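You operate a simulated robot arm through the tools that you are given. There is no shell and no other tool. Be economical: measure what you need, move in short steps, check, and stop when the job is done.

Carry out the task below with a simulated robot arm. There is one attempt and no reset: what you move stays moved.

TASK
Print the grey block from the small blue box.
Fine: lay the lid on the bench top meanwhile and put it back on the box; one print from the inked press; the block stays under the press.

The check looks at the end state, three seconds after you hand in, the way a careful person would. Anything else that was tipped, shoved, dropped, spilled or broken makes it a failure. Lids that push on must go on centred and level and be pressed home; caps that screw on are set level and turned clockwise until they are tight.

THE ROBOT
A 7-joint arm with a two-finger parallel gripper, fixed in place. Base frame: the origin is at the foot of the arm, x ahead of it, y to its left, z up; the work surface is at about z = 820. Units: mm, rad, N and s.
With the tool pointing down near the work surface it reaches from about 300 to 700 mm from the base axis. Its first joint turns from -1.152 to 1.152 rad. Payload 1.57 kg.
The tool frame sits at the grasp point between the pads (the TCP): z along the fingers, y along the line on which they close. The tips reach 30 mm beyond it. The gripper opens to 110 mm. The fingers are 24 mm wide and 12 mm thick; the gripper's body (48 by 112 mm) begins 78 mm behind the TCP.
Orientation is that of the tool frame in the base frame, as a unit quaternion [x, y, z, w]. With the fingers straight down and closing along the base's y, the tool's x points along the base's -x, its y along +y and its z along -z.

THE INTERFACE
- The arm moves only by the tool servo_tool. Its arguments are lists of equal length, an entry for each row: "dr": the turn, a rotation vector about the base's x, y, z in units of 45 degrees (1.0 is 45 degrees), a list of three; "translation": the shift along the base's x, y, z in units of 500 mm (1.0 is 500 mm), a list of three; "grip": the finger opening in mm, from 0 to 110. In form: {"dr": [[ax, ay, az], ...], "translation": [[x, y, z], ...], "grip": [grip, ...]}. A call has 1 to 12 rows; each row is the pose to reach, as a shift and turn from the pose commanded when the call began. A call with a number of a shift or a turn outside -1 to 1 is refused whole. Rows are played at 5 a second. More than 50 mm and 0.15 rad between two rows, or a gripper value outside its range, and nothing of the call is played. Where a pose cannot be reached the arm comes as near as it can. A force on the tool above 90 N (or 10 N above the force at the start of the call, whichever is more), or a blocked arm, ends the call early, and 0.2 s more pass. Each finger travels about 108 mm/s and halts on what it meets, pressing with about 40 N; the grip force reading is that of the motor and also rises with nothing between the fingers. The clock runs only during rows and for 0.2 s after the last one: add rows that repeat a pose to give the fingers time. It gives the time, the measured TCP pose, the force on the tool (base axes), the opening and the grip force at its end, in the units of the frame above (readings bear some noise), with the torque about the TCP (base axes, N m) and any sound that the robot's microphone picked up.
- Cameras (640 x 400 px; columns grow to the right, rows downward): "scene" is fixed at [145.1, -407.7, 1365.5]; the picture's right is [0.83, -0.56, 0.00], its down [-0.50, -0.73, -0.46] and it looks along [0.26, 0.38, -0.89] (base axes); focal length 214 px, centre (320, 200). "wrist" rides on the gripper at [70, 16, -141] in the tool frame; the picture's right is [-0.23, 0.97, 0.00], its down [-0.85, -0.20, -0.48] and it looks along [-0.47, -0.11, 0.88] (tool axes); focal length 222 px, centre (320, 200). There is no depth. A picture from a camera that has moved, and an enlarged one, comes with that camera's place and axes in the base frame and with its lens.
- get_image(camera): a new picture of that camera. No time passes.
- zoom(camera, box): a new picture of the part [left, top, right, bottom] of that camera's present view, enlarged. No time passes.
- hand_in(): hands the job in; it is judged then, once.

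Work in short steps. Places have to be worked out from the pictures, the camera data and where the tool is seen: move nearer, look again, correct. Check each grasp and each placing, and mend what went wrong. You have 120 turns and 68 pictures in all, those below and enlarged ones among them. Open the gripper and draw the arm clear of the work before you hand the job in, unless the task says otherwise; then end with one line.

The tools are called as name(argument=value, ...) on one line, values as JSON. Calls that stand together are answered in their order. servo_tool: Moves the arm, as the interface text tells. Its arguments: {"type":"object","properties":{"dr":{"type":"array","items":{"type":"array","items":{"type":"number"}}},"translation":{"type":"array","items":{"type":"array","items":{"type":"number"}}},"grip":{"type":"array","items":{"type":"number"}}},"required":["dr","translation","grip"]} The other tools are called the same way: get_image (camera) takes a picture; zoom (camera, box) takes an enlarged picture of a part of a camera's view; hand_in () hands the job in.

At the start:

```text
t: 0.0
tcp_pos: [356.6, -51.3, 1184.9]
orientation: [0.0, 1.0, 0.0, 0.0]
wrist_force: [0.2, -0.8, -0.1]
moment: [-0.01, 0.0, 0.02]
opening: 110.0
gripper_force: 0.0
```

scene: 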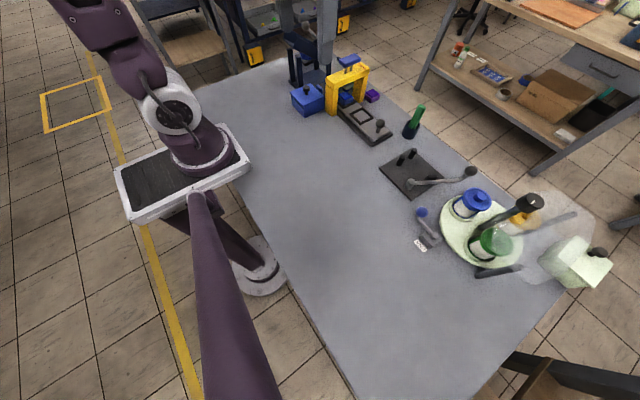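
wrist: 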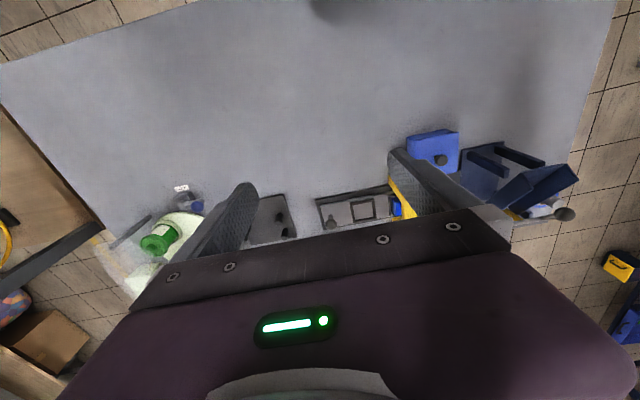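

I see a blue box with a lid, a yellow press with a slide, and other devices. I'll enlarge the relevant areas first.

zoom(camera="scene", box=[270, 40, 430, 150])

zoom(camera="scene", box=[370, 130, 620, 290])

```text
3.64 times, centred on (350, 95) of scene
camera zoom: at [145.1, -407.7, 1365.5], right [0.83, -0.56, 0.0], down [-0.5, -0.73, -0.46], along [0.26, 0.38, -0.89], focal length 780 px, centre (211, 582)
```

zoom: 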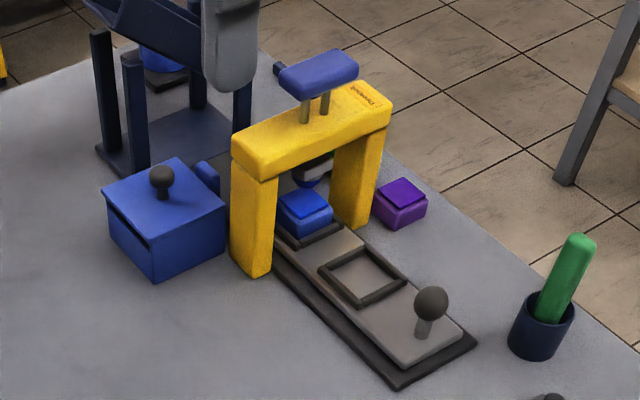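

```text
2.50 times, centred on (495, 210) of scene
camera zoom: at [145.1, -407.7, 1365.5], right [0.83, -0.56, 0.0], down [-0.5, -0.73, -0.46], along [0.26, 0.38, -0.89], focal length 536 px, centre (-118, 175)
```

zoom: 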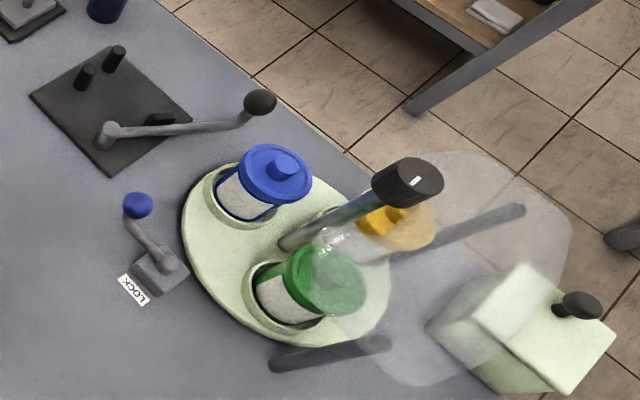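

The press stands at about (608,103), with its shuttle running along y, and the box is near (478,155). I'll move the wrist camera over them for a closer view.

servo_tool(dr=[[0, 0, 0], [0, 0, 0], [0, 0, 0], [0, 0, 0], [0, 0, 0]], translation=[[0.04, 0.04, -0.04], [0.09, 0.08, -0.09], [0.14, 0.12, -0.13], [0.19, 0.17, -0.18], [0.208, 0.182, -0.21]], grip=[110, 110, 110, 110, 110])

get_image(camera="wrist")

```text
t: 1.2
tcp_pos: [462.1, 41.2, 1081.9]
orientation: [0.0, 1.0, 0.0, 0.0]
wrist_force: [0.2, -0.7, 0.1]
moment: [-0.02, -0.01, -0.01]
opening: 109.8
gripper_force: 0.1
```

```text
63 pictures are left
camera wrist: at [391.4, 58.0, 1222.7], right [0.23, 0.97, 0.0], down [0.85, -0.2, 0.48], along [0.47, -0.11, -0.88], focal length 222 px, centre (320, 200)
```

wrist: 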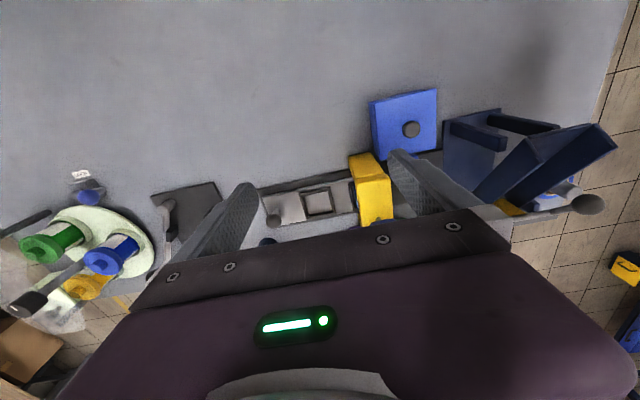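

zoom(camera="wrist", box=[340, 70, 460, 145])

zoom(camera="wrist", box=[250, 150, 400, 244])

zoom(camera="scene", box=[285, 50, 405, 125])

```text
5.33 times, centred on (400, 108) of wrist
camera zoom: at [391.4, 58.0, 1222.7], right [0.23, 0.97, 0.0], down [0.85, -0.2, 0.48], along [0.47, -0.11, -0.88], focal length 1185 px, centre (-107, 693)
```

zoom: 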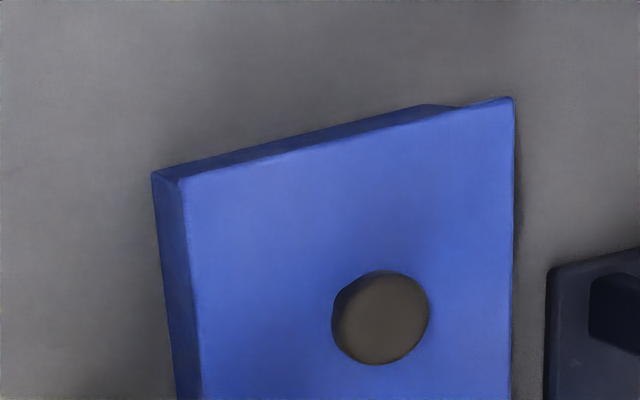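

```text
4.26 times, centred on (325, 197) of wrist
camera zoom: at [391.4, 58.0, 1222.7], right [0.23, 0.97, 0.0], down [0.85, -0.2, 0.48], along [0.47, -0.11, -0.88], focal length 945 px, centre (299, 213)
```

zoom: 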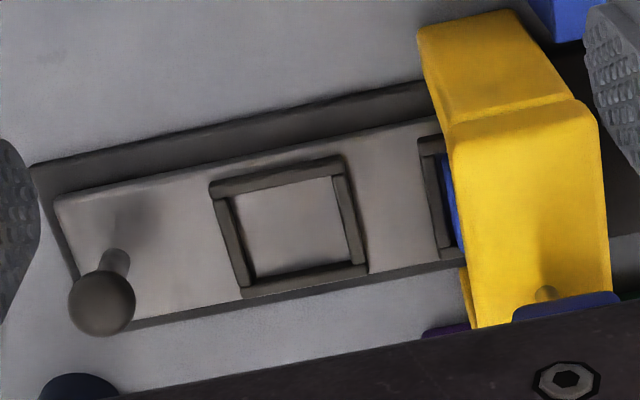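

```text
5.33 times, centred on (345, 88) of scene
camera zoom: at [145.1, -407.7, 1365.5], right [0.83, -0.56, 0.0], down [-0.5, -0.73, -0.46], along [0.26, 0.38, -0.89], focal length 1144 px, centre (187, 800)
```

zoom: 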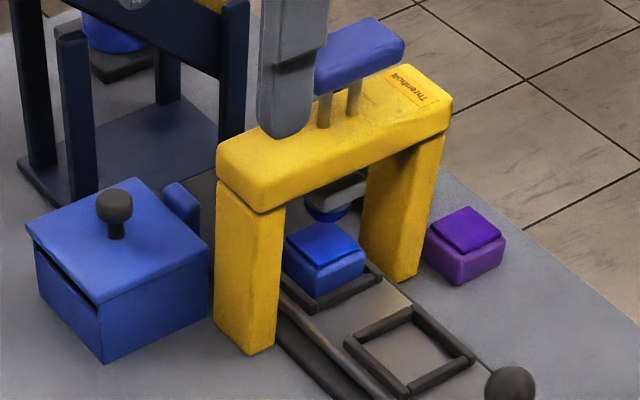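

The front nest is empty. The rear nest, under the stamp, holds a blue pad, and the purple one beside it looks like a spare. I'll take tight zooms of the stamp face and the box.

zoom(camera="scene", box=[330, 75, 370, 115])

zoom(camera="scene", box=[285, 78, 335, 120])

```text
10.00 times, centred on (350, 95) of scene
camera zoom: at [145.1, -407.7, 1365.5], right [0.83, -0.56, 0.0], down [-0.5, -0.73, -0.46], along [0.26, 0.38, -0.89], focal length 2145 px, centre (20, 1250)
```

zoom: 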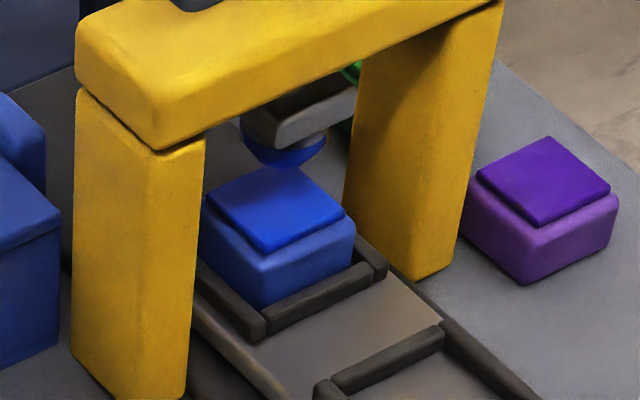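

```text
9.52 times, centred on (310, 99) of scene
camera zoom: at [145.1, -407.7, 1365.5], right [0.83, -0.56, 0.0], down [-0.5, -0.73, -0.46], along [0.26, 0.38, -0.89], focal length 2043 px, centre (415, 1162)
```

zoom: 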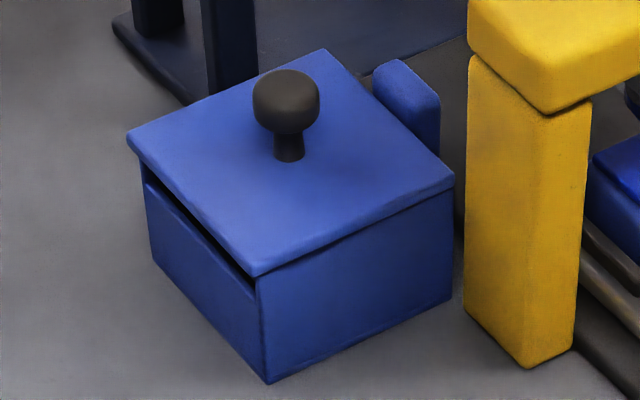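

The lid works out as about 87 mm square, centred at (484,168) with its top near z 871 and the knob top near 900. I'll move above the knob and check.

servo_tool(dr=[[0, 0, 0], [0, 0, 0], [0, 0, 0], [0, 0, 0], [0, 0, 0]], translation=[[0.02, 0.08, 0], [0.044, 0.17, 0], [0.044, 0.254, 0], [0.044, 0.254, -0.09], [0.044, 0.254, -0.17]], grip=[80, 60, 60, 60, 60])

get_image(camera="wrist")

get_image(camera="scene")

```text
t: 2.4
tcp_pos: [484.1, 163.9, 994.5]
orientation: [0.0, 1.0, 0.0, 0.0]
wrist_force: [-0.5, -0.8, 0.6]
moment: [0.02, -0.03, -0.02]
opening: 60.1
gripper_force: 0.0
```

```text
57 pictures are left
camera wrist: at [414.1, 181.3, 1136.8], right [0.23, 0.97, 0.0], down [0.86, -0.2, 0.48], along [0.47, -0.11, -0.88], focal length 222 px, centre (320, 200)
```

wrist: 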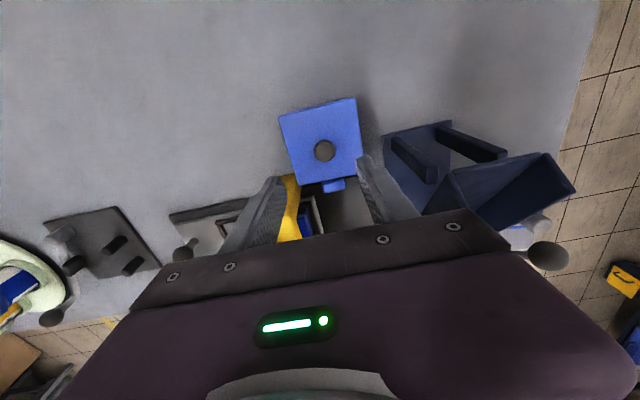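

```text
56 pictures are left
```

scene: 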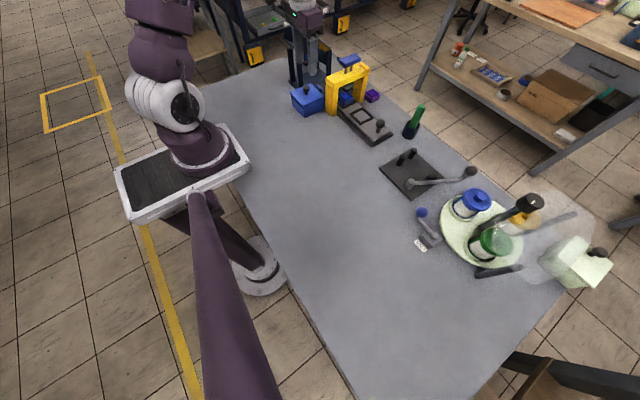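

The knob is centred between the fingers, near (483,169). I'll descend with the tips just above the lid and then close.

servo_tool(dr=[[0, 0, 0], [0, 0, 0], [0, 0, 0], [0, 0, 0]], translation=[[-0.001, 0.006, -0.06], [-0.001, 0.006, -0.12], [-0.001, 0.006, -0.165], [-0.001, 0.006, -0.165]], grip=[60, 60, 60, 60])

get_image(camera="wrist")

zoom(camera="scene", box=[280, 60, 350, 120])

```text
t: 3.4
tcp_pos: [483.2, 168.4, 914.7]
orientation: [0.0, 1.0, 0.0, 0.001]
wrist_force: [-0.1, -0.5, 0.0]
moment: [0.0, 0.03, 0.03]
opening: 60.3
gripper_force: 0.0
```

```text
55 pictures are left
camera wrist: at [412.9, 185.3, 1056.4], right [0.23, 0.97, 0.0], down [0.85, -0.2, 0.48], along [0.47, -0.11, -0.88], focal length 222 px, centre (320, 200)
```

wrist: 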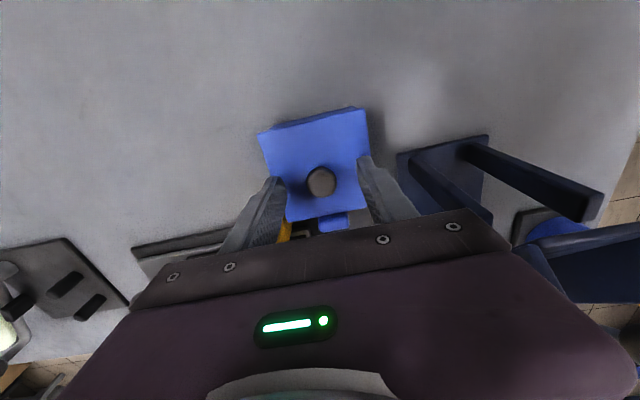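

```text
6.67 times, centred on (315, 90) of scene
camera zoom: at [145.1, -407.7, 1365.5], right [0.83, -0.56, 0.0], down [-0.5, -0.73, -0.46], along [0.26, 0.38, -0.89], focal length 1430 px, centre (353, 933)
```

zoom: 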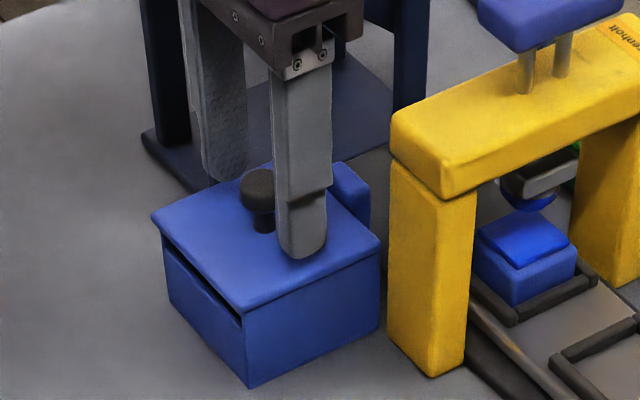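

servo_tool(dr=[[0, 0, 0], [0, 0, 0], [0, 0, 0], [0, 0, 0], [0, 0, 0]], translation=[[0, 0, -0.016], [0, 0, -0.016], [0, 0, -0.016], [0, 0, -0.016], [0, 0, -0.016]], grip=[60, 40, 10, 10, 10])

zoom(camera="scene", box=[280, 60, 350, 120])

```text
t: 4.6
tcp_pos: [482.8, 168.9, 906.7]
orientation: [0.0, 1.0, 0.001, 0.0]
wrist_force: [0.6, -0.2, -0.2]
moment: [0.0, 0.02, 0.02]
opening: 22.4
gripper_force: 34.7
```

```text
6.67 times, centred on (315, 90) of scene
camera zoom: at [145.1, -407.7, 1365.5], right [0.83, -0.56, 0.0], down [-0.5, -0.73, -0.46], along [0.26, 0.38, -0.89], focal length 1430 px, centre (353, 933)
```

zoom: 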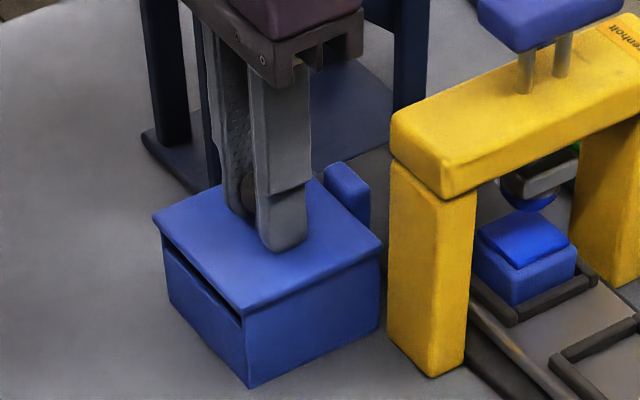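

The knob is gripped at 22 mm. I'll lift slightly and check the force and whether the box stays put.

servo_tool(dr=[[0, 0, 0], [0, 0, 0], [0, 0, 0], [0, 0, 0]], translation=[[0, 0, 0.006], [0, 0, 0.014], [0, 0, 0.03], [0, 0, 0.03]], grip=[10, 10, 10, 10])

zoom(camera="scene", box=[280, 60, 350, 120])

```text
t: 5.6
tcp_pos: [482.5, 168.0, 921.7]
orientation: [0.0, 1.0, 0.0, -0.001]
wrist_force: [0.6, -0.8, 0.6]
moment: [0.01, 0.01, 0.01]
opening: 22.1
gripper_force: 34.7
```

```text
6.67 times, centred on (315, 90) of scene
camera zoom: at [145.1, -407.7, 1365.5], right [0.83, -0.56, 0.0], down [-0.5, -0.73, -0.46], along [0.26, 0.38, -0.89], focal length 1430 px, centre (353, 933)
```

zoom: 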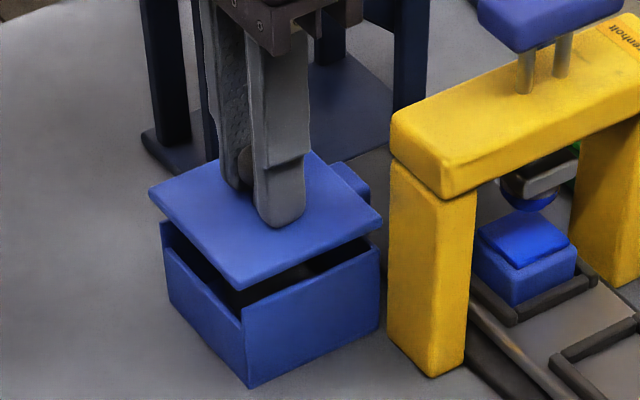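

The lid came free and the box didn't move. I'll carry it to clear bench at about (430,10).

servo_tool(dr=[[0, 0, 0], [0, 0, 0], [0, 0, 0], [0, 0, 0], [0, 0, 0], [0, 0, 0], [0, 0, 0], [0, 0, 0]], translation=[[0, 0, 0.06], [-0.04, -0.06, 0.09], [-0.1, -0.14, 0.09], [-0.105, -0.22, 0.09], [-0.105, -0.316, 0.08], [-0.105, -0.316, 0.0], [-0.105, -0.316, -0.08], [-0.105, -0.316, -0.08]], grip=[10, 10, 10, 10, 10, 10, 10, 10])

zoom(camera="scene", box=[260, 60, 400, 160])

```text
t: 7.4
tcp_pos: [430.6, 11.4, 877.7]
orientation: [0.001, 1.0, 0.001, 0.0]
wrist_force: [0.8, -0.5, 0.2]
moment: [0.0, 0.0, 0.02]
opening: 22.1
gripper_force: 35.2
```

```text
4.00 times, centred on (330, 110) of scene
camera zoom: at [145.1, -407.7, 1365.5], right [0.83, -0.56, 0.0], down [-0.5, -0.73, -0.46], along [0.26, 0.38, -0.89], focal length 858 px, centre (280, 560)
```

zoom: 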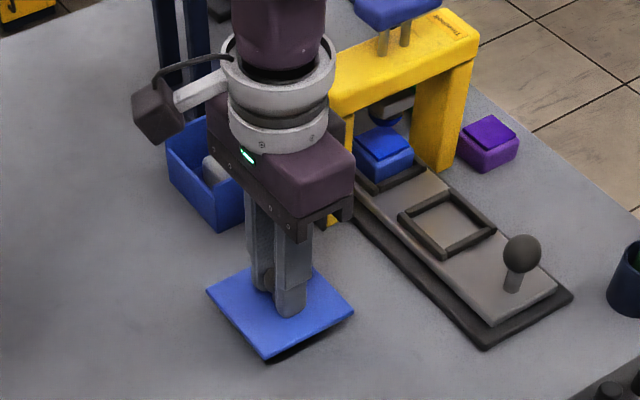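

The lid is about 15 mm above the bench. I'll lower it in small steps and watch the force.

servo_tool(dr=[[0, 0, 0], [0, 0, 0], [0, 0, 0]], translation=[[0, 0, -0.01], [0, 0, -0.02], [0, 0, -0.02]], grip=[10, 10, 10])

zoom(camera="scene", box=[295, 115, 355, 155])

```text
t: 8.2
tcp_pos: [429.8, 10.5, 869.1]
orientation: [-0.001, 1.0, -0.001, 0.0]
wrist_force: [-0.8, 0.1, -0.7]
moment: [0.0, 0.03, 0.0]
opening: 22.2
gripper_force: 35.1
```

```text
10.00 times, centred on (325, 135) of scene
camera zoom: at [145.1, -407.7, 1365.5], right [0.83, -0.56, 0.0], down [-0.5, -0.73, -0.46], along [0.26, 0.38, -0.89], focal length 2145 px, centre (270, 850)
```

zoom: 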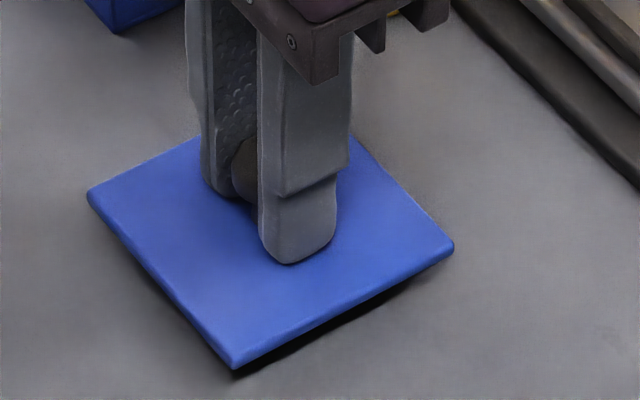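

servo_tool(dr=[[0, 0, 0], [0, 0, 0], [0, 0, 0], [0, 0, 0], [0, 0, 0]], translation=[[0, 0, -0.004], [0, 0, -0.007], [0, 0, -0.01], [0, 0, -0.012], [0, 0, -0.012]], grip=[10, 10, 10, 10, 10])

zoom(camera="scene", box=[295, 115, 355, 155])

```text
t: 9.4
tcp_pos: [428.7, 11.6, 862.9]
orientation: [0.0, 1.0, -0.001, 0.0]
wrist_force: [-0.4, 1.1, -0.1]
moment: [0.03, 0.01, 0.0]
opening: 22.2
gripper_force: 35.1
```

```text
10.00 times, centred on (325, 135) of scene
camera zoom: at [145.1, -407.7, 1365.5], right [0.83, -0.56, 0.0], down [-0.5, -0.73, -0.46], along [0.26, 0.38, -0.89], focal length 2145 px, centre (270, 850)
```

zoom: 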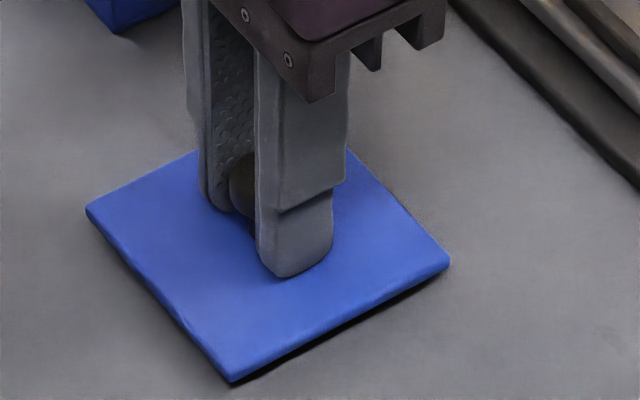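

servo_tool(dr=[[0, 0, 0], [0, 0, 0], [0, 0, 0], [0, 0, 0], [0, 0, 0]], translation=[[0, 0, -0.002], [0, 0, -0.004], [0, 0, -0.006], [0, 0, -0.008], [0, 0, -0.008]], grip=[10, 10, 10, 10, 10])

```text
t: 10.6
tcp_pos: [429.4, 11.5, 860.7]
orientation: [0.0, 1.0, 0.0, 0.001]
wrist_force: [-9.6, 13.2, 67.9]
moment: [0.28, 0.41, 0.0]
opening: 22.5
gripper_force: 34.4
```

It touched down at about z 861. I'll ease off the pressure, open, and rise.

servo_tool(dr=[[0, 0, 0], [0, 0, 0], [0, 0, 0], [0, 0, 0], [0, 0, 0], [0, 0, 0], [0, 0, 0]], translation=[[0, 0, 0.003], [0, 0, 0.004], [0, 0, 0.004], [0, 0, 0.03], [0, 0, 0.1], [0, 0, 0.17], [0, 0, 0.24]], grip=[10, 30, 50, 60, 60, 60, 60])

zoom(camera="scene", box=[260, 60, 400, 160])

```text
t: 12.2
tcp_pos: [430.6, 11.7, 982.1]
orientation: [0.0, 1.0, 0.0, 0.0]
wrist_force: [0.2, 0.9, -0.5]
moment: [0.02, 0.01, -0.01]
opening: 59.6
gripper_force: 0.1
```

```text
4.00 times, centred on (330, 110) of scene
camera zoom: at [145.1, -407.7, 1365.5], right [0.83, -0.56, 0.0], down [-0.5, -0.73, -0.46], along [0.26, 0.38, -0.89], focal length 858 px, centre (280, 560)
```

zoom: 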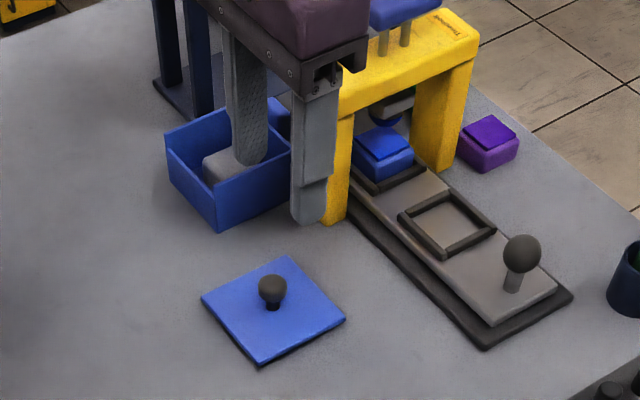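

The lid is lying on the bench. Next I'll look into the box from above.

servo_tool(dr=[[0, 0, 0], [0, 0, 0], [0, 0, 0], [0, 0, 0], [0, 0, 0]], translation=[[0.03, 0.08, 0.03], [0.07, 0.16, 0.03], [0.1, 0.24, 0.03], [0.106, 0.314, 0.03], [0.106, 0.314, 0.03]], grip=[60, 60, 60, 60, 60])

zoom(camera="wrist", box=[260, 80, 390, 190])

zoom(camera="scene", box=[285, 75, 345, 120])

```text
t: 13.4
tcp_pos: [483.4, 167.9, 993.8]
orientation: [-0.001, 1.0, 0.0, 0.0]
wrist_force: [-0.7, 0.9, -0.2]
moment: [-0.01, -0.02, -0.06]
opening: 59.8
gripper_force: 0.0
```

```text
3.64 times, centred on (325, 135) of wrist
camera zoom: at [412.9, 184.7, 1134.6], right [0.23, 0.97, 0.0], down [0.85, -0.2, 0.48], along [0.47, -0.11, -0.88], focal length 808 px, centre (302, 436)
```

zoom: 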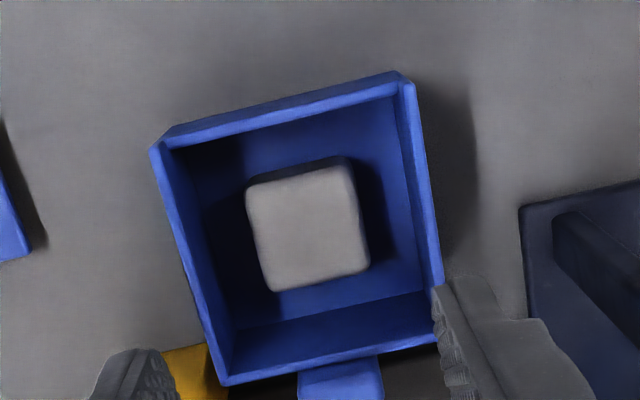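

```text
8.89 times, centred on (315, 98) of scene
camera zoom: at [145.1, -407.6, 1365.5], right [0.83, -0.56, 0.0], down [-0.5, -0.73, -0.46], along [0.26, 0.38, -0.89], focal length 1906 px, centre (364, 1111)
```

zoom: 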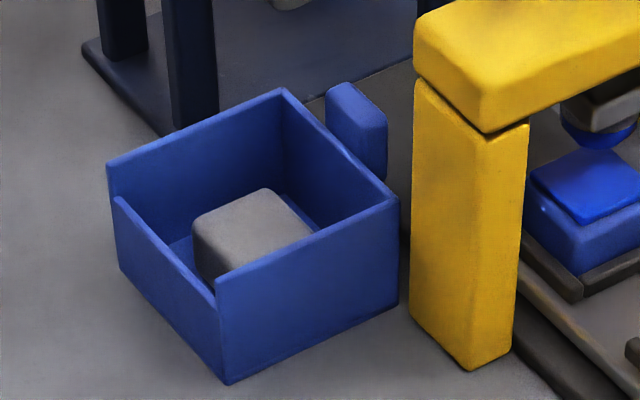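

The block is roughly 36 mm square, aligned with the axes, centred near (485,170) and with its top at about z 846. The box walls leave about 18 mm each side, so I'll open to 42 mm, descend to just above the rim and check.

servo_tool(dr=[[0, 0, 0], [0, 0, 0], [0, 0, 0], [0, 0, 0]], translation=[[0.003, 0.003, -0.05], [0.003, 0.003, -0.1], [0.003, 0.003, -0.15], [0.003, 0.003, -0.15]], grip=[50, 42, 42, 42])

zoom(camera="wrist", box=[250, 90, 390, 240])

zoom(camera="scene", box=[285, 65, 345, 120])

```text
t: 14.4
tcp_pos: [484.2, 169.3, 916.7]
orientation: [0.0, 1.0, 0.0, 0.0]
wrist_force: [-0.3, 0.8, 0.0]
moment: [-0.01, -0.04, 0.0]
opening: 42.0
gripper_force: 0.2
```

```text
2.67 times, centred on (320, 165) of wrist
camera zoom: at [413.4, 186.7, 1060.0], right [0.23, 0.97, 0.0], down [0.85, -0.2, 0.48], along [0.47, -0.11, -0.88], focal length 592 px, centre (320, 293)
```

zoom: 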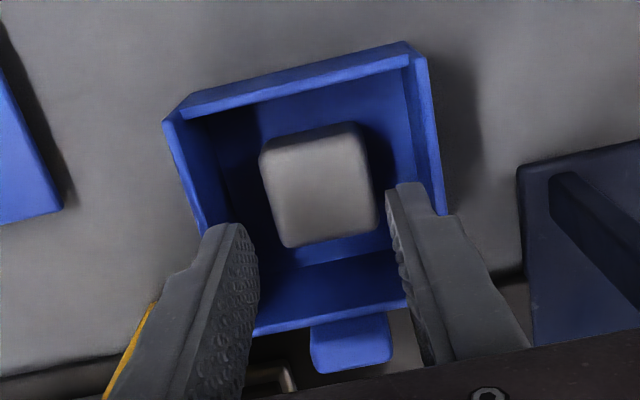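

```text
7.27 times, centred on (315, 92) of scene
camera zoom: at [145.1, -407.7, 1365.5], right [0.83, -0.56, 0.0], down [-0.5, -0.73, -0.46], along [0.26, 0.38, -0.89], focal length 1560 px, centre (356, 982)
```

zoom: 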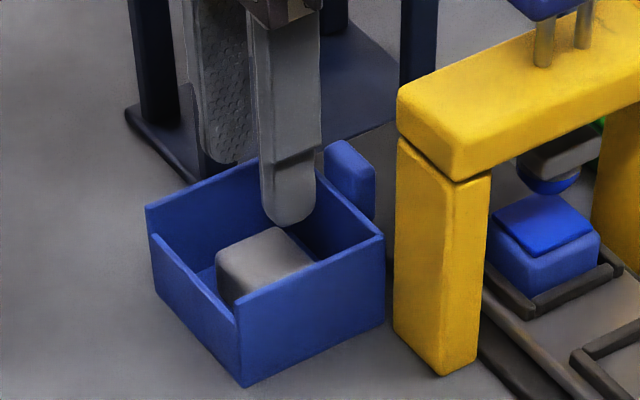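

The fingers line up with the block, so I shift 1 mm in +y and descend slowly between the walls.

servo_tool(dr=[[0, 0, 0], [0, 0, 0], [0, 0, 0], [0, 0, 0], [0, 0, 0], [0, 0, 0]], translation=[[0.001, 0.002, -0.02], [0.001, 0.002, -0.04], [0.001, 0.002, -0.06], [0.001, 0.002, -0.08], [0.001, 0.002, -0.1], [0.001, 0.002, -0.1]], grip=[43, 43, 43, 43, 43, 43])

zoom(camera="scene", box=[285, 65, 345, 120])

```text
t: 15.8
tcp_pos: [484.7, 170.9, 869.3]
orientation: [0.0, 1.0, 0.0, 0.0]
wrist_force: [0.4, 0.6, 0.1]
moment: [0.01, 0.01, -0.03]
opening: 42.9
gripper_force: 0.1
```

```text
7.27 times, centred on (315, 92) of scene
camera zoom: at [145.1, -407.7, 1365.5], right [0.83, -0.56, 0.0], down [-0.5, -0.73, -0.46], along [0.26, 0.38, -0.89], focal length 1560 px, centre (356, 982)
```

zoom: 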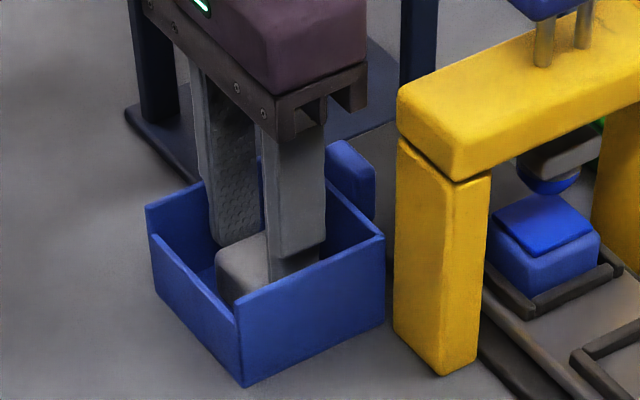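

servo_tool(dr=[[0, 0, 0], [0, 0, 0], [0, 0, 0], [0, 0, 0], [0, 0, 0]], translation=[[0, 0, -0.008], [0, 0, -0.015], [0, 0, -0.015], [0, 0, -0.015], [0, 0, -0.015]], grip=[43, 43, 36, 25, 25])

zoom(camera="scene", box=[285, 65, 345, 120])

```text
t: 17.0
tcp_pos: [485.4, 170.7, 861.4]
orientation: [0.0, 1.0, 0.0, 0.0]
wrist_force: [0.4, 0.6, 0.4]
moment: [0.0, 0.0, 0.01]
opening: 38.6
gripper_force: 40.2
```

```text
7.27 times, centred on (315, 92) of scene
camera zoom: at [145.1, -407.7, 1365.5], right [0.83, -0.56, 0.0], down [-0.5, -0.73, -0.46], along [0.26, 0.38, -0.89], focal length 1560 px, centre (356, 982)
```

zoom: 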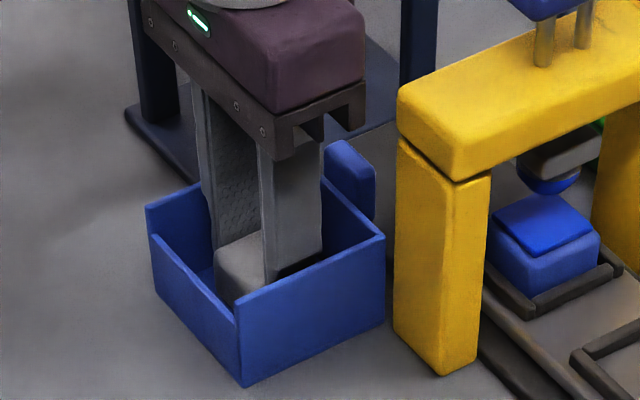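

I have the block, 38.6 mm wide. I'll lift it straight out and carry it clear of the press towards the empty front nest, estimated near (606,6).

servo_tool(dr=[[0, 0, 0], [0, 0, 0], [0, 0, 0], [0, 0, 0], [0, 0, 0], [0, 0, 0], [0, 0, 0], [0, 0, 0], [0, 0, 0], [0, 0, 0], [0, 0, 0], [0, 0, 0]], translation=[[0, 0, 0.04], [0, 0, 0.1], [0, 0, 0.17], [-0.01, -0.07, 0.19], [-0.02, -0.16, 0.19], [-0.02, -0.25, 0.19], [0, -0.33, 0.19], [0.07, -0.33, 0.18], [0.15, -0.33, 0.16], [0.21, -0.33, 0.12], [0.241, -0.33, 0.08], [0.241, -0.33, 0.08]], grip=[25, 25, 25, 25, 25, 25, 25, 25, 25, 25, 25, 25])

zoom(camera="scene", box=[320, 70, 400, 150])

get_image(camera="wrist")

```text
t: 19.6
tcp_pos: [606.3, 4.2, 902.0]
orientation: [0.0, 1.0, -0.001, 0.0]
wrist_force: [0.9, 0.1, -0.5]
moment: [0.01, -0.01, 0.0]
opening: 38.7
gripper_force: 39.9
```

```text
5.00 times, centred on (360, 110) of scene
camera zoom: at [145.1, -407.7, 1365.5], right [0.83, -0.56, 0.0], down [-0.5, -0.73, -0.46], along [0.26, 0.38, -0.89], focal length 1072 px, centre (120, 650)
```

zoom: 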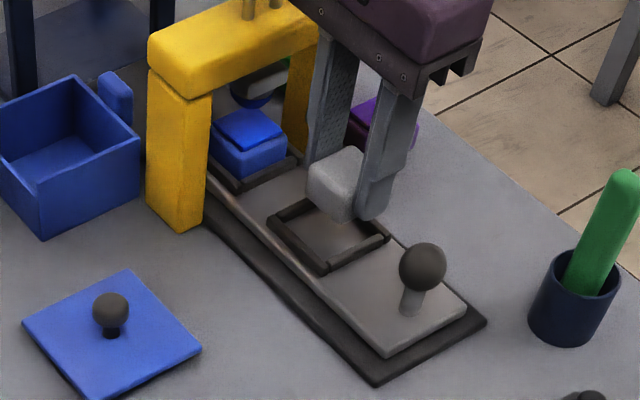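

```text
40 pictures are left
camera wrist: at [536.1, 20.8, 1043.4], right [0.23, 0.97, 0.0], down [0.85, -0.2, 0.48], along [0.47, -0.11, -0.88], focal length 222 px, centre (320, 200)
```

wrist: 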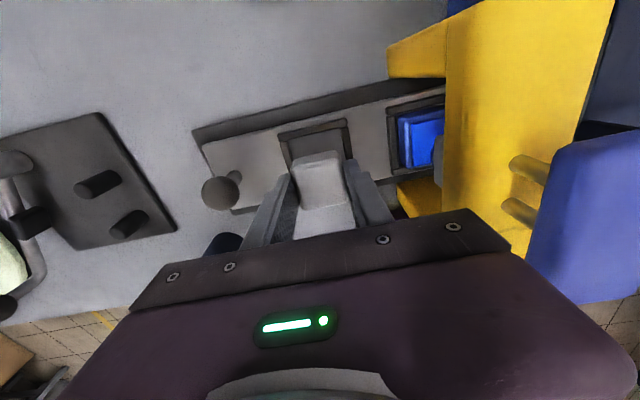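

zoom(camera="wrist", box=[250, 100, 390, 220])

zoom(camera="scene", box=[345, 90, 405, 140])

```text
3.33 times, centred on (320, 160) of wrist
camera zoom: at [536.1, 20.8, 1043.4], right [0.23, 0.97, 0.0], down [0.85, -0.2, 0.48], along [0.47, -0.11, -0.88], focal length 740 px, centre (320, 333)
```

zoom: 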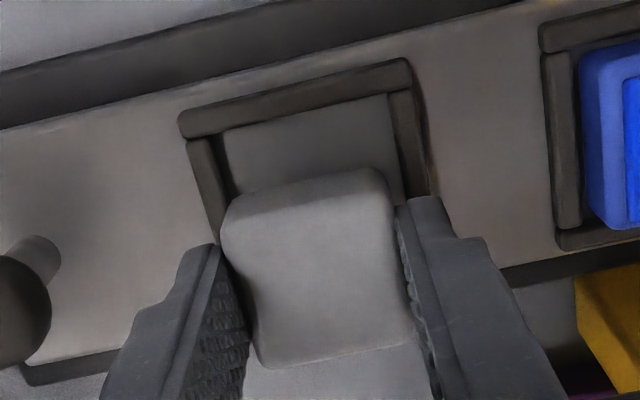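

```text
8.00 times, centred on (375, 115) of scene
camera zoom: at [145.1, -407.7, 1365.5], right [0.83, -0.56, 0.0], down [-0.5, -0.73, -0.46], along [0.26, 0.38, -0.89], focal length 1716 px, centre (-120, 880)
```

zoom: 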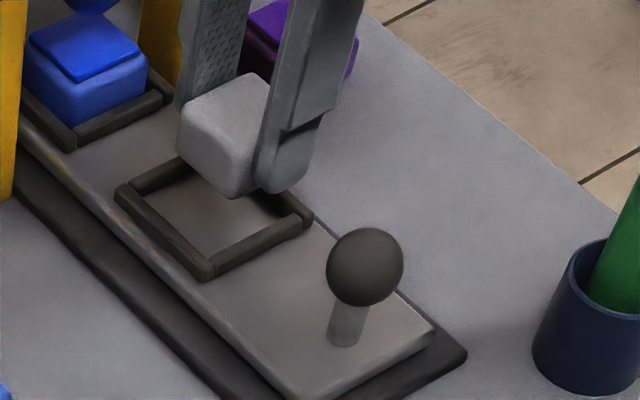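

By triangulation the nest centre is about (600.5,5.2) with its frame top near z 845. I'll shift there and lower to just above the frame.

servo_tool(dr=[[0, 0, 0], [0, 0, 0], [0, 0, 0]], translation=[[-0.0112, 0.0025, 0], [-0.0112, 0.0025, -0.026], [-0.0112, 0.0025, -0.026]], grip=[25, 25, 25])

zoom(camera="wrist", box=[250, 100, 390, 220])

zoom(camera="scene", box=[345, 95, 395, 135])

```text
t: 20.4
tcp_pos: [601.6, 6.8, 890.1]
orientation: [0.0, 1.0, 0.0, 0.001]
wrist_force: [0.2, 0.1, -1.1]
moment: [0.0, -0.02, 0.02]
opening: 38.7
gripper_force: 40.4
```

```text
3.33 times, centred on (320, 160) of wrist
camera zoom: at [530.9, 23.7, 1031.2], right [0.23, 0.97, 0.0], down [0.85, -0.2, 0.48], along [0.47, -0.11, -0.88], focal length 740 px, centre (320, 333)
```

zoom: 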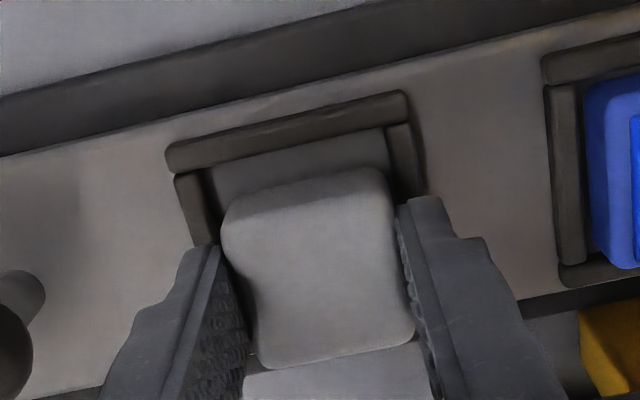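

```text
10.00 times, centred on (370, 115) of scene
camera zoom: at [145.1, -407.7, 1365.5], right [0.83, -0.56, 0.0], down [-0.5, -0.73, -0.46], along [0.26, 0.38, -0.89], focal length 2145 px, centre (-180, 1050)
```

zoom: 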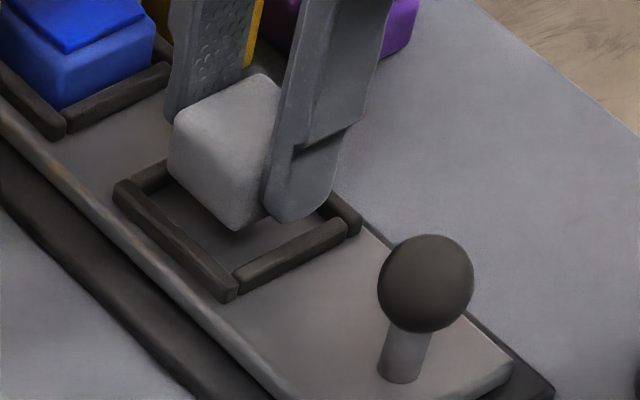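

The block is aligned to within about 1 mm. I'll trim y by −1.2 mm and lower into the nest in small steps.

servo_tool(dr=[[0, 0, 0], [0, 0, 0], [0, 0, 0], [0, 0, 0]], translation=[[0, -0.0024, 0], [0, -0.0024, -0.01], [0, -0.0024, -0.022], [0, -0.0024, -0.022]], grip=[25, 25, 25, 25])

zoom(camera="scene", box=[345, 95, 395, 135])

zoom(camera="wrist", box=[250, 100, 390, 220])

```text
t: 21.4
tcp_pos: [599.3, 5.3, 878.5]
orientation: [-0.001, 1.0, 0.0, 0.0]
wrist_force: [0.7, -0.4, 0.1]
moment: [0.02, -0.02, 0.02]
opening: 38.8
gripper_force: 40.1
```

```text
10.00 times, centred on (370, 115) of scene
camera zoom: at [145.1, -407.7, 1365.5], right [0.83, -0.56, 0.0], down [-0.5, -0.73, -0.46], along [0.26, 0.38, -0.89], focal length 2145 px, centre (-180, 1050)
```

zoom: 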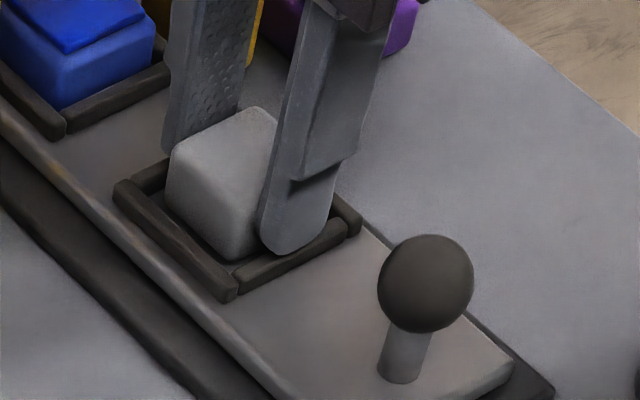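

```text
3.33 times, centred on (320, 160) of wrist
camera zoom: at [530.0, 21.5, 1020.2], right [0.23, 0.97, 0.0], down [0.85, -0.2, 0.48], along [0.47, -0.11, -0.88], focal length 740 px, centre (320, 333)
```

zoom: 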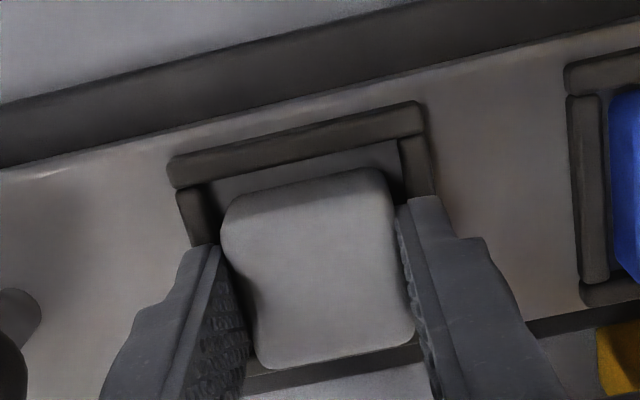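

servo_tool(dr=[[0, 0, 0], [0, 0, 0], [0, 0, 0], [0, 0, 0]], translation=[[0.003, 0, 0], [0.003, 0, -0.004], [0.003, 0, -0.008], [0.003, 0, -0.008]], grip=[25, 25, 25, 25])

zoom(camera="scene", box=[345, 95, 395, 135])

```text
t: 22.4
tcp_pos: [600.6, 4.4, 877.2]
orientation: [0.0, 1.0, 0.001, 0.002]
wrist_force: [-29.3, -0.5, 82.1]
moment: [0.24, 1.02, -0.03]
opening: 38.4
gripper_force: 39.9
```

```text
10.00 times, centred on (370, 115) of scene
camera zoom: at [142.8, -407.7, 1365.7], right [0.83, -0.56, 0.0], down [-0.5, -0.73, -0.46], along [0.26, 0.38, -0.89], focal length 2145 px, centre (-180, 1050)
```

zoom: 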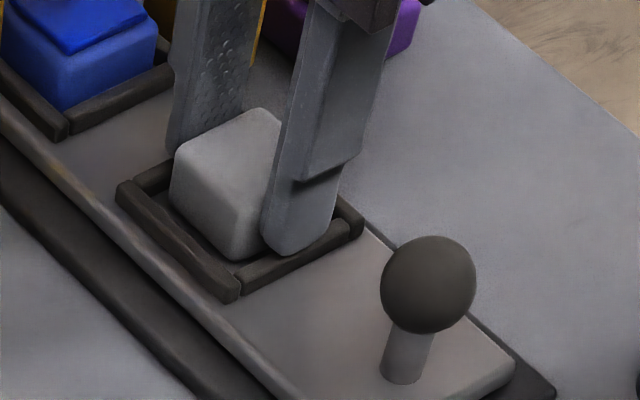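

There is contact at z ≈ 877, either fingertips on the frame bars or the block on the nest floor. I'll ease up slightly, release so it settles inside the frame, and look.

servo_tool(dr=[[0, 0, 0], [0, 0, 0], [0, 0, 0], [0, 0, 0], [0, 0, 0]], translation=[[0, 0, 0.006], [0, 0, 0.006], [0, 0, 0.006], [0, 0, 0.006], [0, 0, 0.006]], grip=[25, 25, 40, 48, 48])

zoom(camera="scene", box=[345, 95, 395, 135])

zoom(camera="wrist", box=[250, 100, 390, 220])

```text
t: 23.6
tcp_pos: [601.2, 6.5, 878.1]
orientation: [0.0, 1.0, 0.0, 0.0]
wrist_force: [-17.5, -1.1, 49.0]
moment: [-0.04, 0.59, -0.03]
opening: 39.6
gripper_force: 0.1
```

```text
10.00 times, centred on (370, 115) of scene
camera zoom: at [143.7, -407.7, 1365.6], right [0.83, -0.56, 0.0], down [-0.5, -0.73, -0.46], along [0.26, 0.38, -0.89], focal length 2145 px, centre (-180, 1050)
```

zoom: 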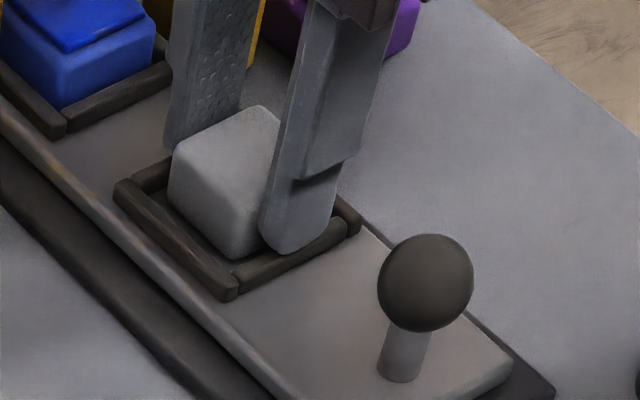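

```text
3.33 times, centred on (320, 160) of wrist
camera zoom: at [531.0, 22.5, 1019.6], right [0.23, 0.97, 0.0], down [0.85, -0.2, 0.48], along [0.47, -0.11, -0.88], focal length 740 px, centre (320, 333)
```

zoom: 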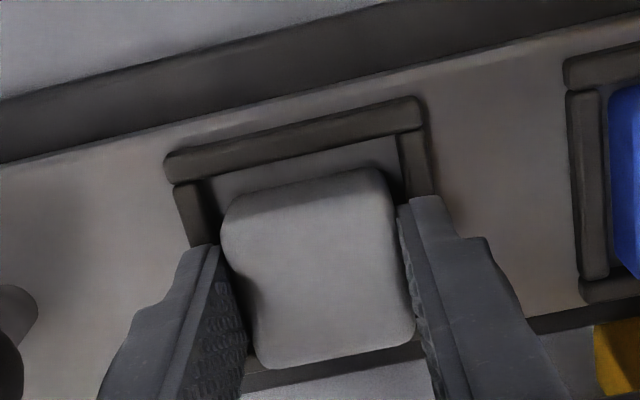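

Force is still 49 N and the fingers barely opened. I'll raise a few mm to unload them and try opening again.

servo_tool(dr=[[0, 0, 0], [0, 0, 0], [0, 0, 0], [0, 0, 0], [0, 0, 0]], translation=[[0, 0, 0.003], [0, 0, 0.006], [0, 0, 0.006], [0, 0, 0.006], [0, 0, 0.006]], grip=[40, 44, 48, 48, 48])

zoom(camera="scene", box=[345, 95, 395, 135])

```text
t: 24.8
tcp_pos: [600.5, 7.2, 880.6]
orientation: [0.0, 1.0, 0.0, 0.0]
wrist_force: [-0.6, 0.5, 0.7]
moment: [-0.01, -0.01, -0.01]
opening: 47.9
gripper_force: 0.0
```

```text
10.00 times, centred on (370, 115) of scene
camera zoom: at [145.1, -407.7, 1365.5], right [0.83, -0.56, 0.0], down [-0.5, -0.73, -0.46], along [0.26, 0.38, -0.89], focal length 2145 px, centre (-180, 1050)
```

zoom: 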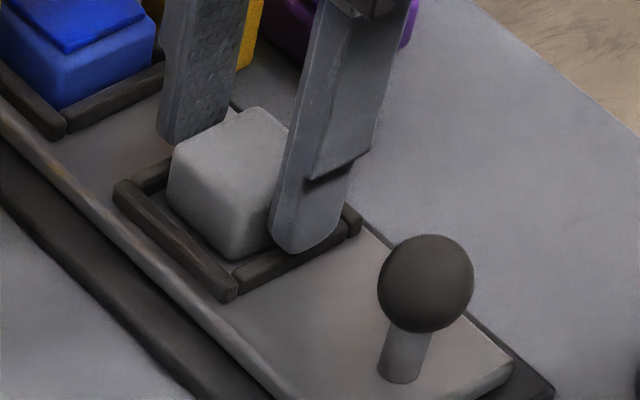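

Released, and the block stayed put. I'll retreat up and back to inspect the seating.

servo_tool(dr=[[0, 0, 0], [0, 0, 0], [0, 0, 0], [0, 0, 0]], translation=[[0, 0, 0.06], [0, 0, 0.15], [-0.06, 0, 0.2], [-0.14, 0, 0.24]], grip=[48, 60, 80, 90])

zoom(camera="wrist", box=[240, 80, 400, 220])

zoom(camera="scene", box=[330, 70, 400, 150])

```text
t: 25.8
tcp_pos: [531.2, 3.6, 1004.5]
orientation: [0.0, 1.0, 0.0, 0.0]
wrist_force: [-0.1, -0.1, -0.1]
moment: [0.03, 0.0, -0.01]
opening: 90.2
gripper_force: 0.1
```

```text
2.86 times, centred on (320, 150) of wrist
camera zoom: at [460.8, 20.4, 1145.5], right [0.23, 0.97, 0.0], down [0.86, -0.2, 0.48], along [0.47, -0.11, -0.88], focal length 635 px, centre (320, 343)
```

zoom: 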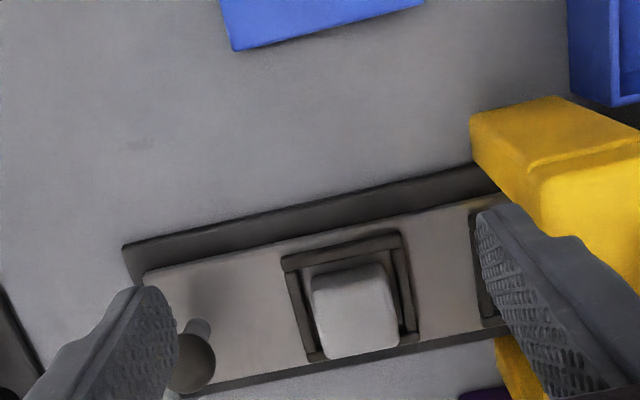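

```text
5.00 times, centred on (365, 110) of scene
camera zoom: at [145.1, -407.7, 1365.5], right [0.83, -0.56, 0.0], down [-0.5, -0.73, -0.46], along [0.26, 0.38, -0.89], focal length 1072 px, centre (95, 650)
```

zoom: 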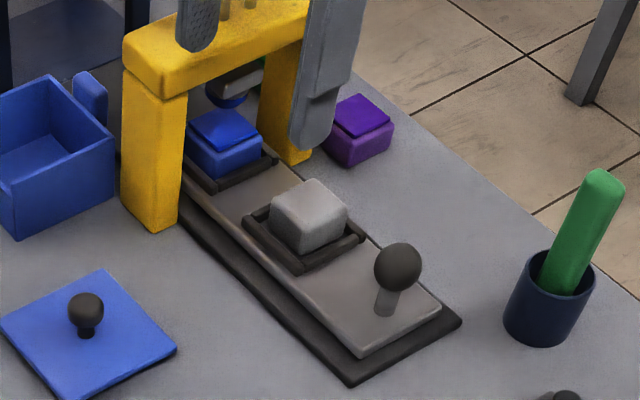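

zoom(camera="scene", box=[358, 100, 384, 128])

zoom(camera="wrist", box=[300, 130, 350, 175])

```text
14.29 times, centred on (371, 114) of scene
camera zoom: at [145.1, -407.7, 1365.5], right [0.83, -0.56, 0.0], down [-0.5, -0.73, -0.46], along [0.26, 0.38, -0.89], focal length 3064 px, centre (-409, 1429)
```

zoom: 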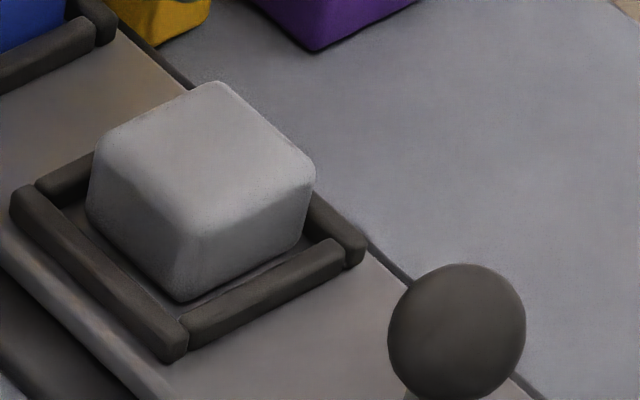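

```text
8.89 times, centred on (325, 152) of wrist
camera zoom: at [460.8, 20.4, 1145.5], right [0.23, 0.97, 0.0], down [0.86, -0.2, 0.48], along [0.47, -0.11, -0.88], focal length 1974 px, centre (276, 622)
```

zoom: 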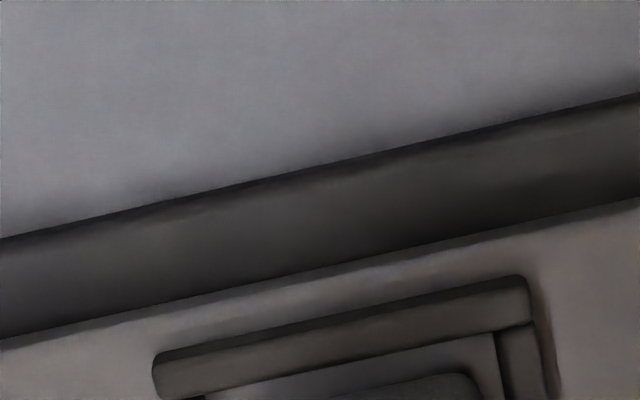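

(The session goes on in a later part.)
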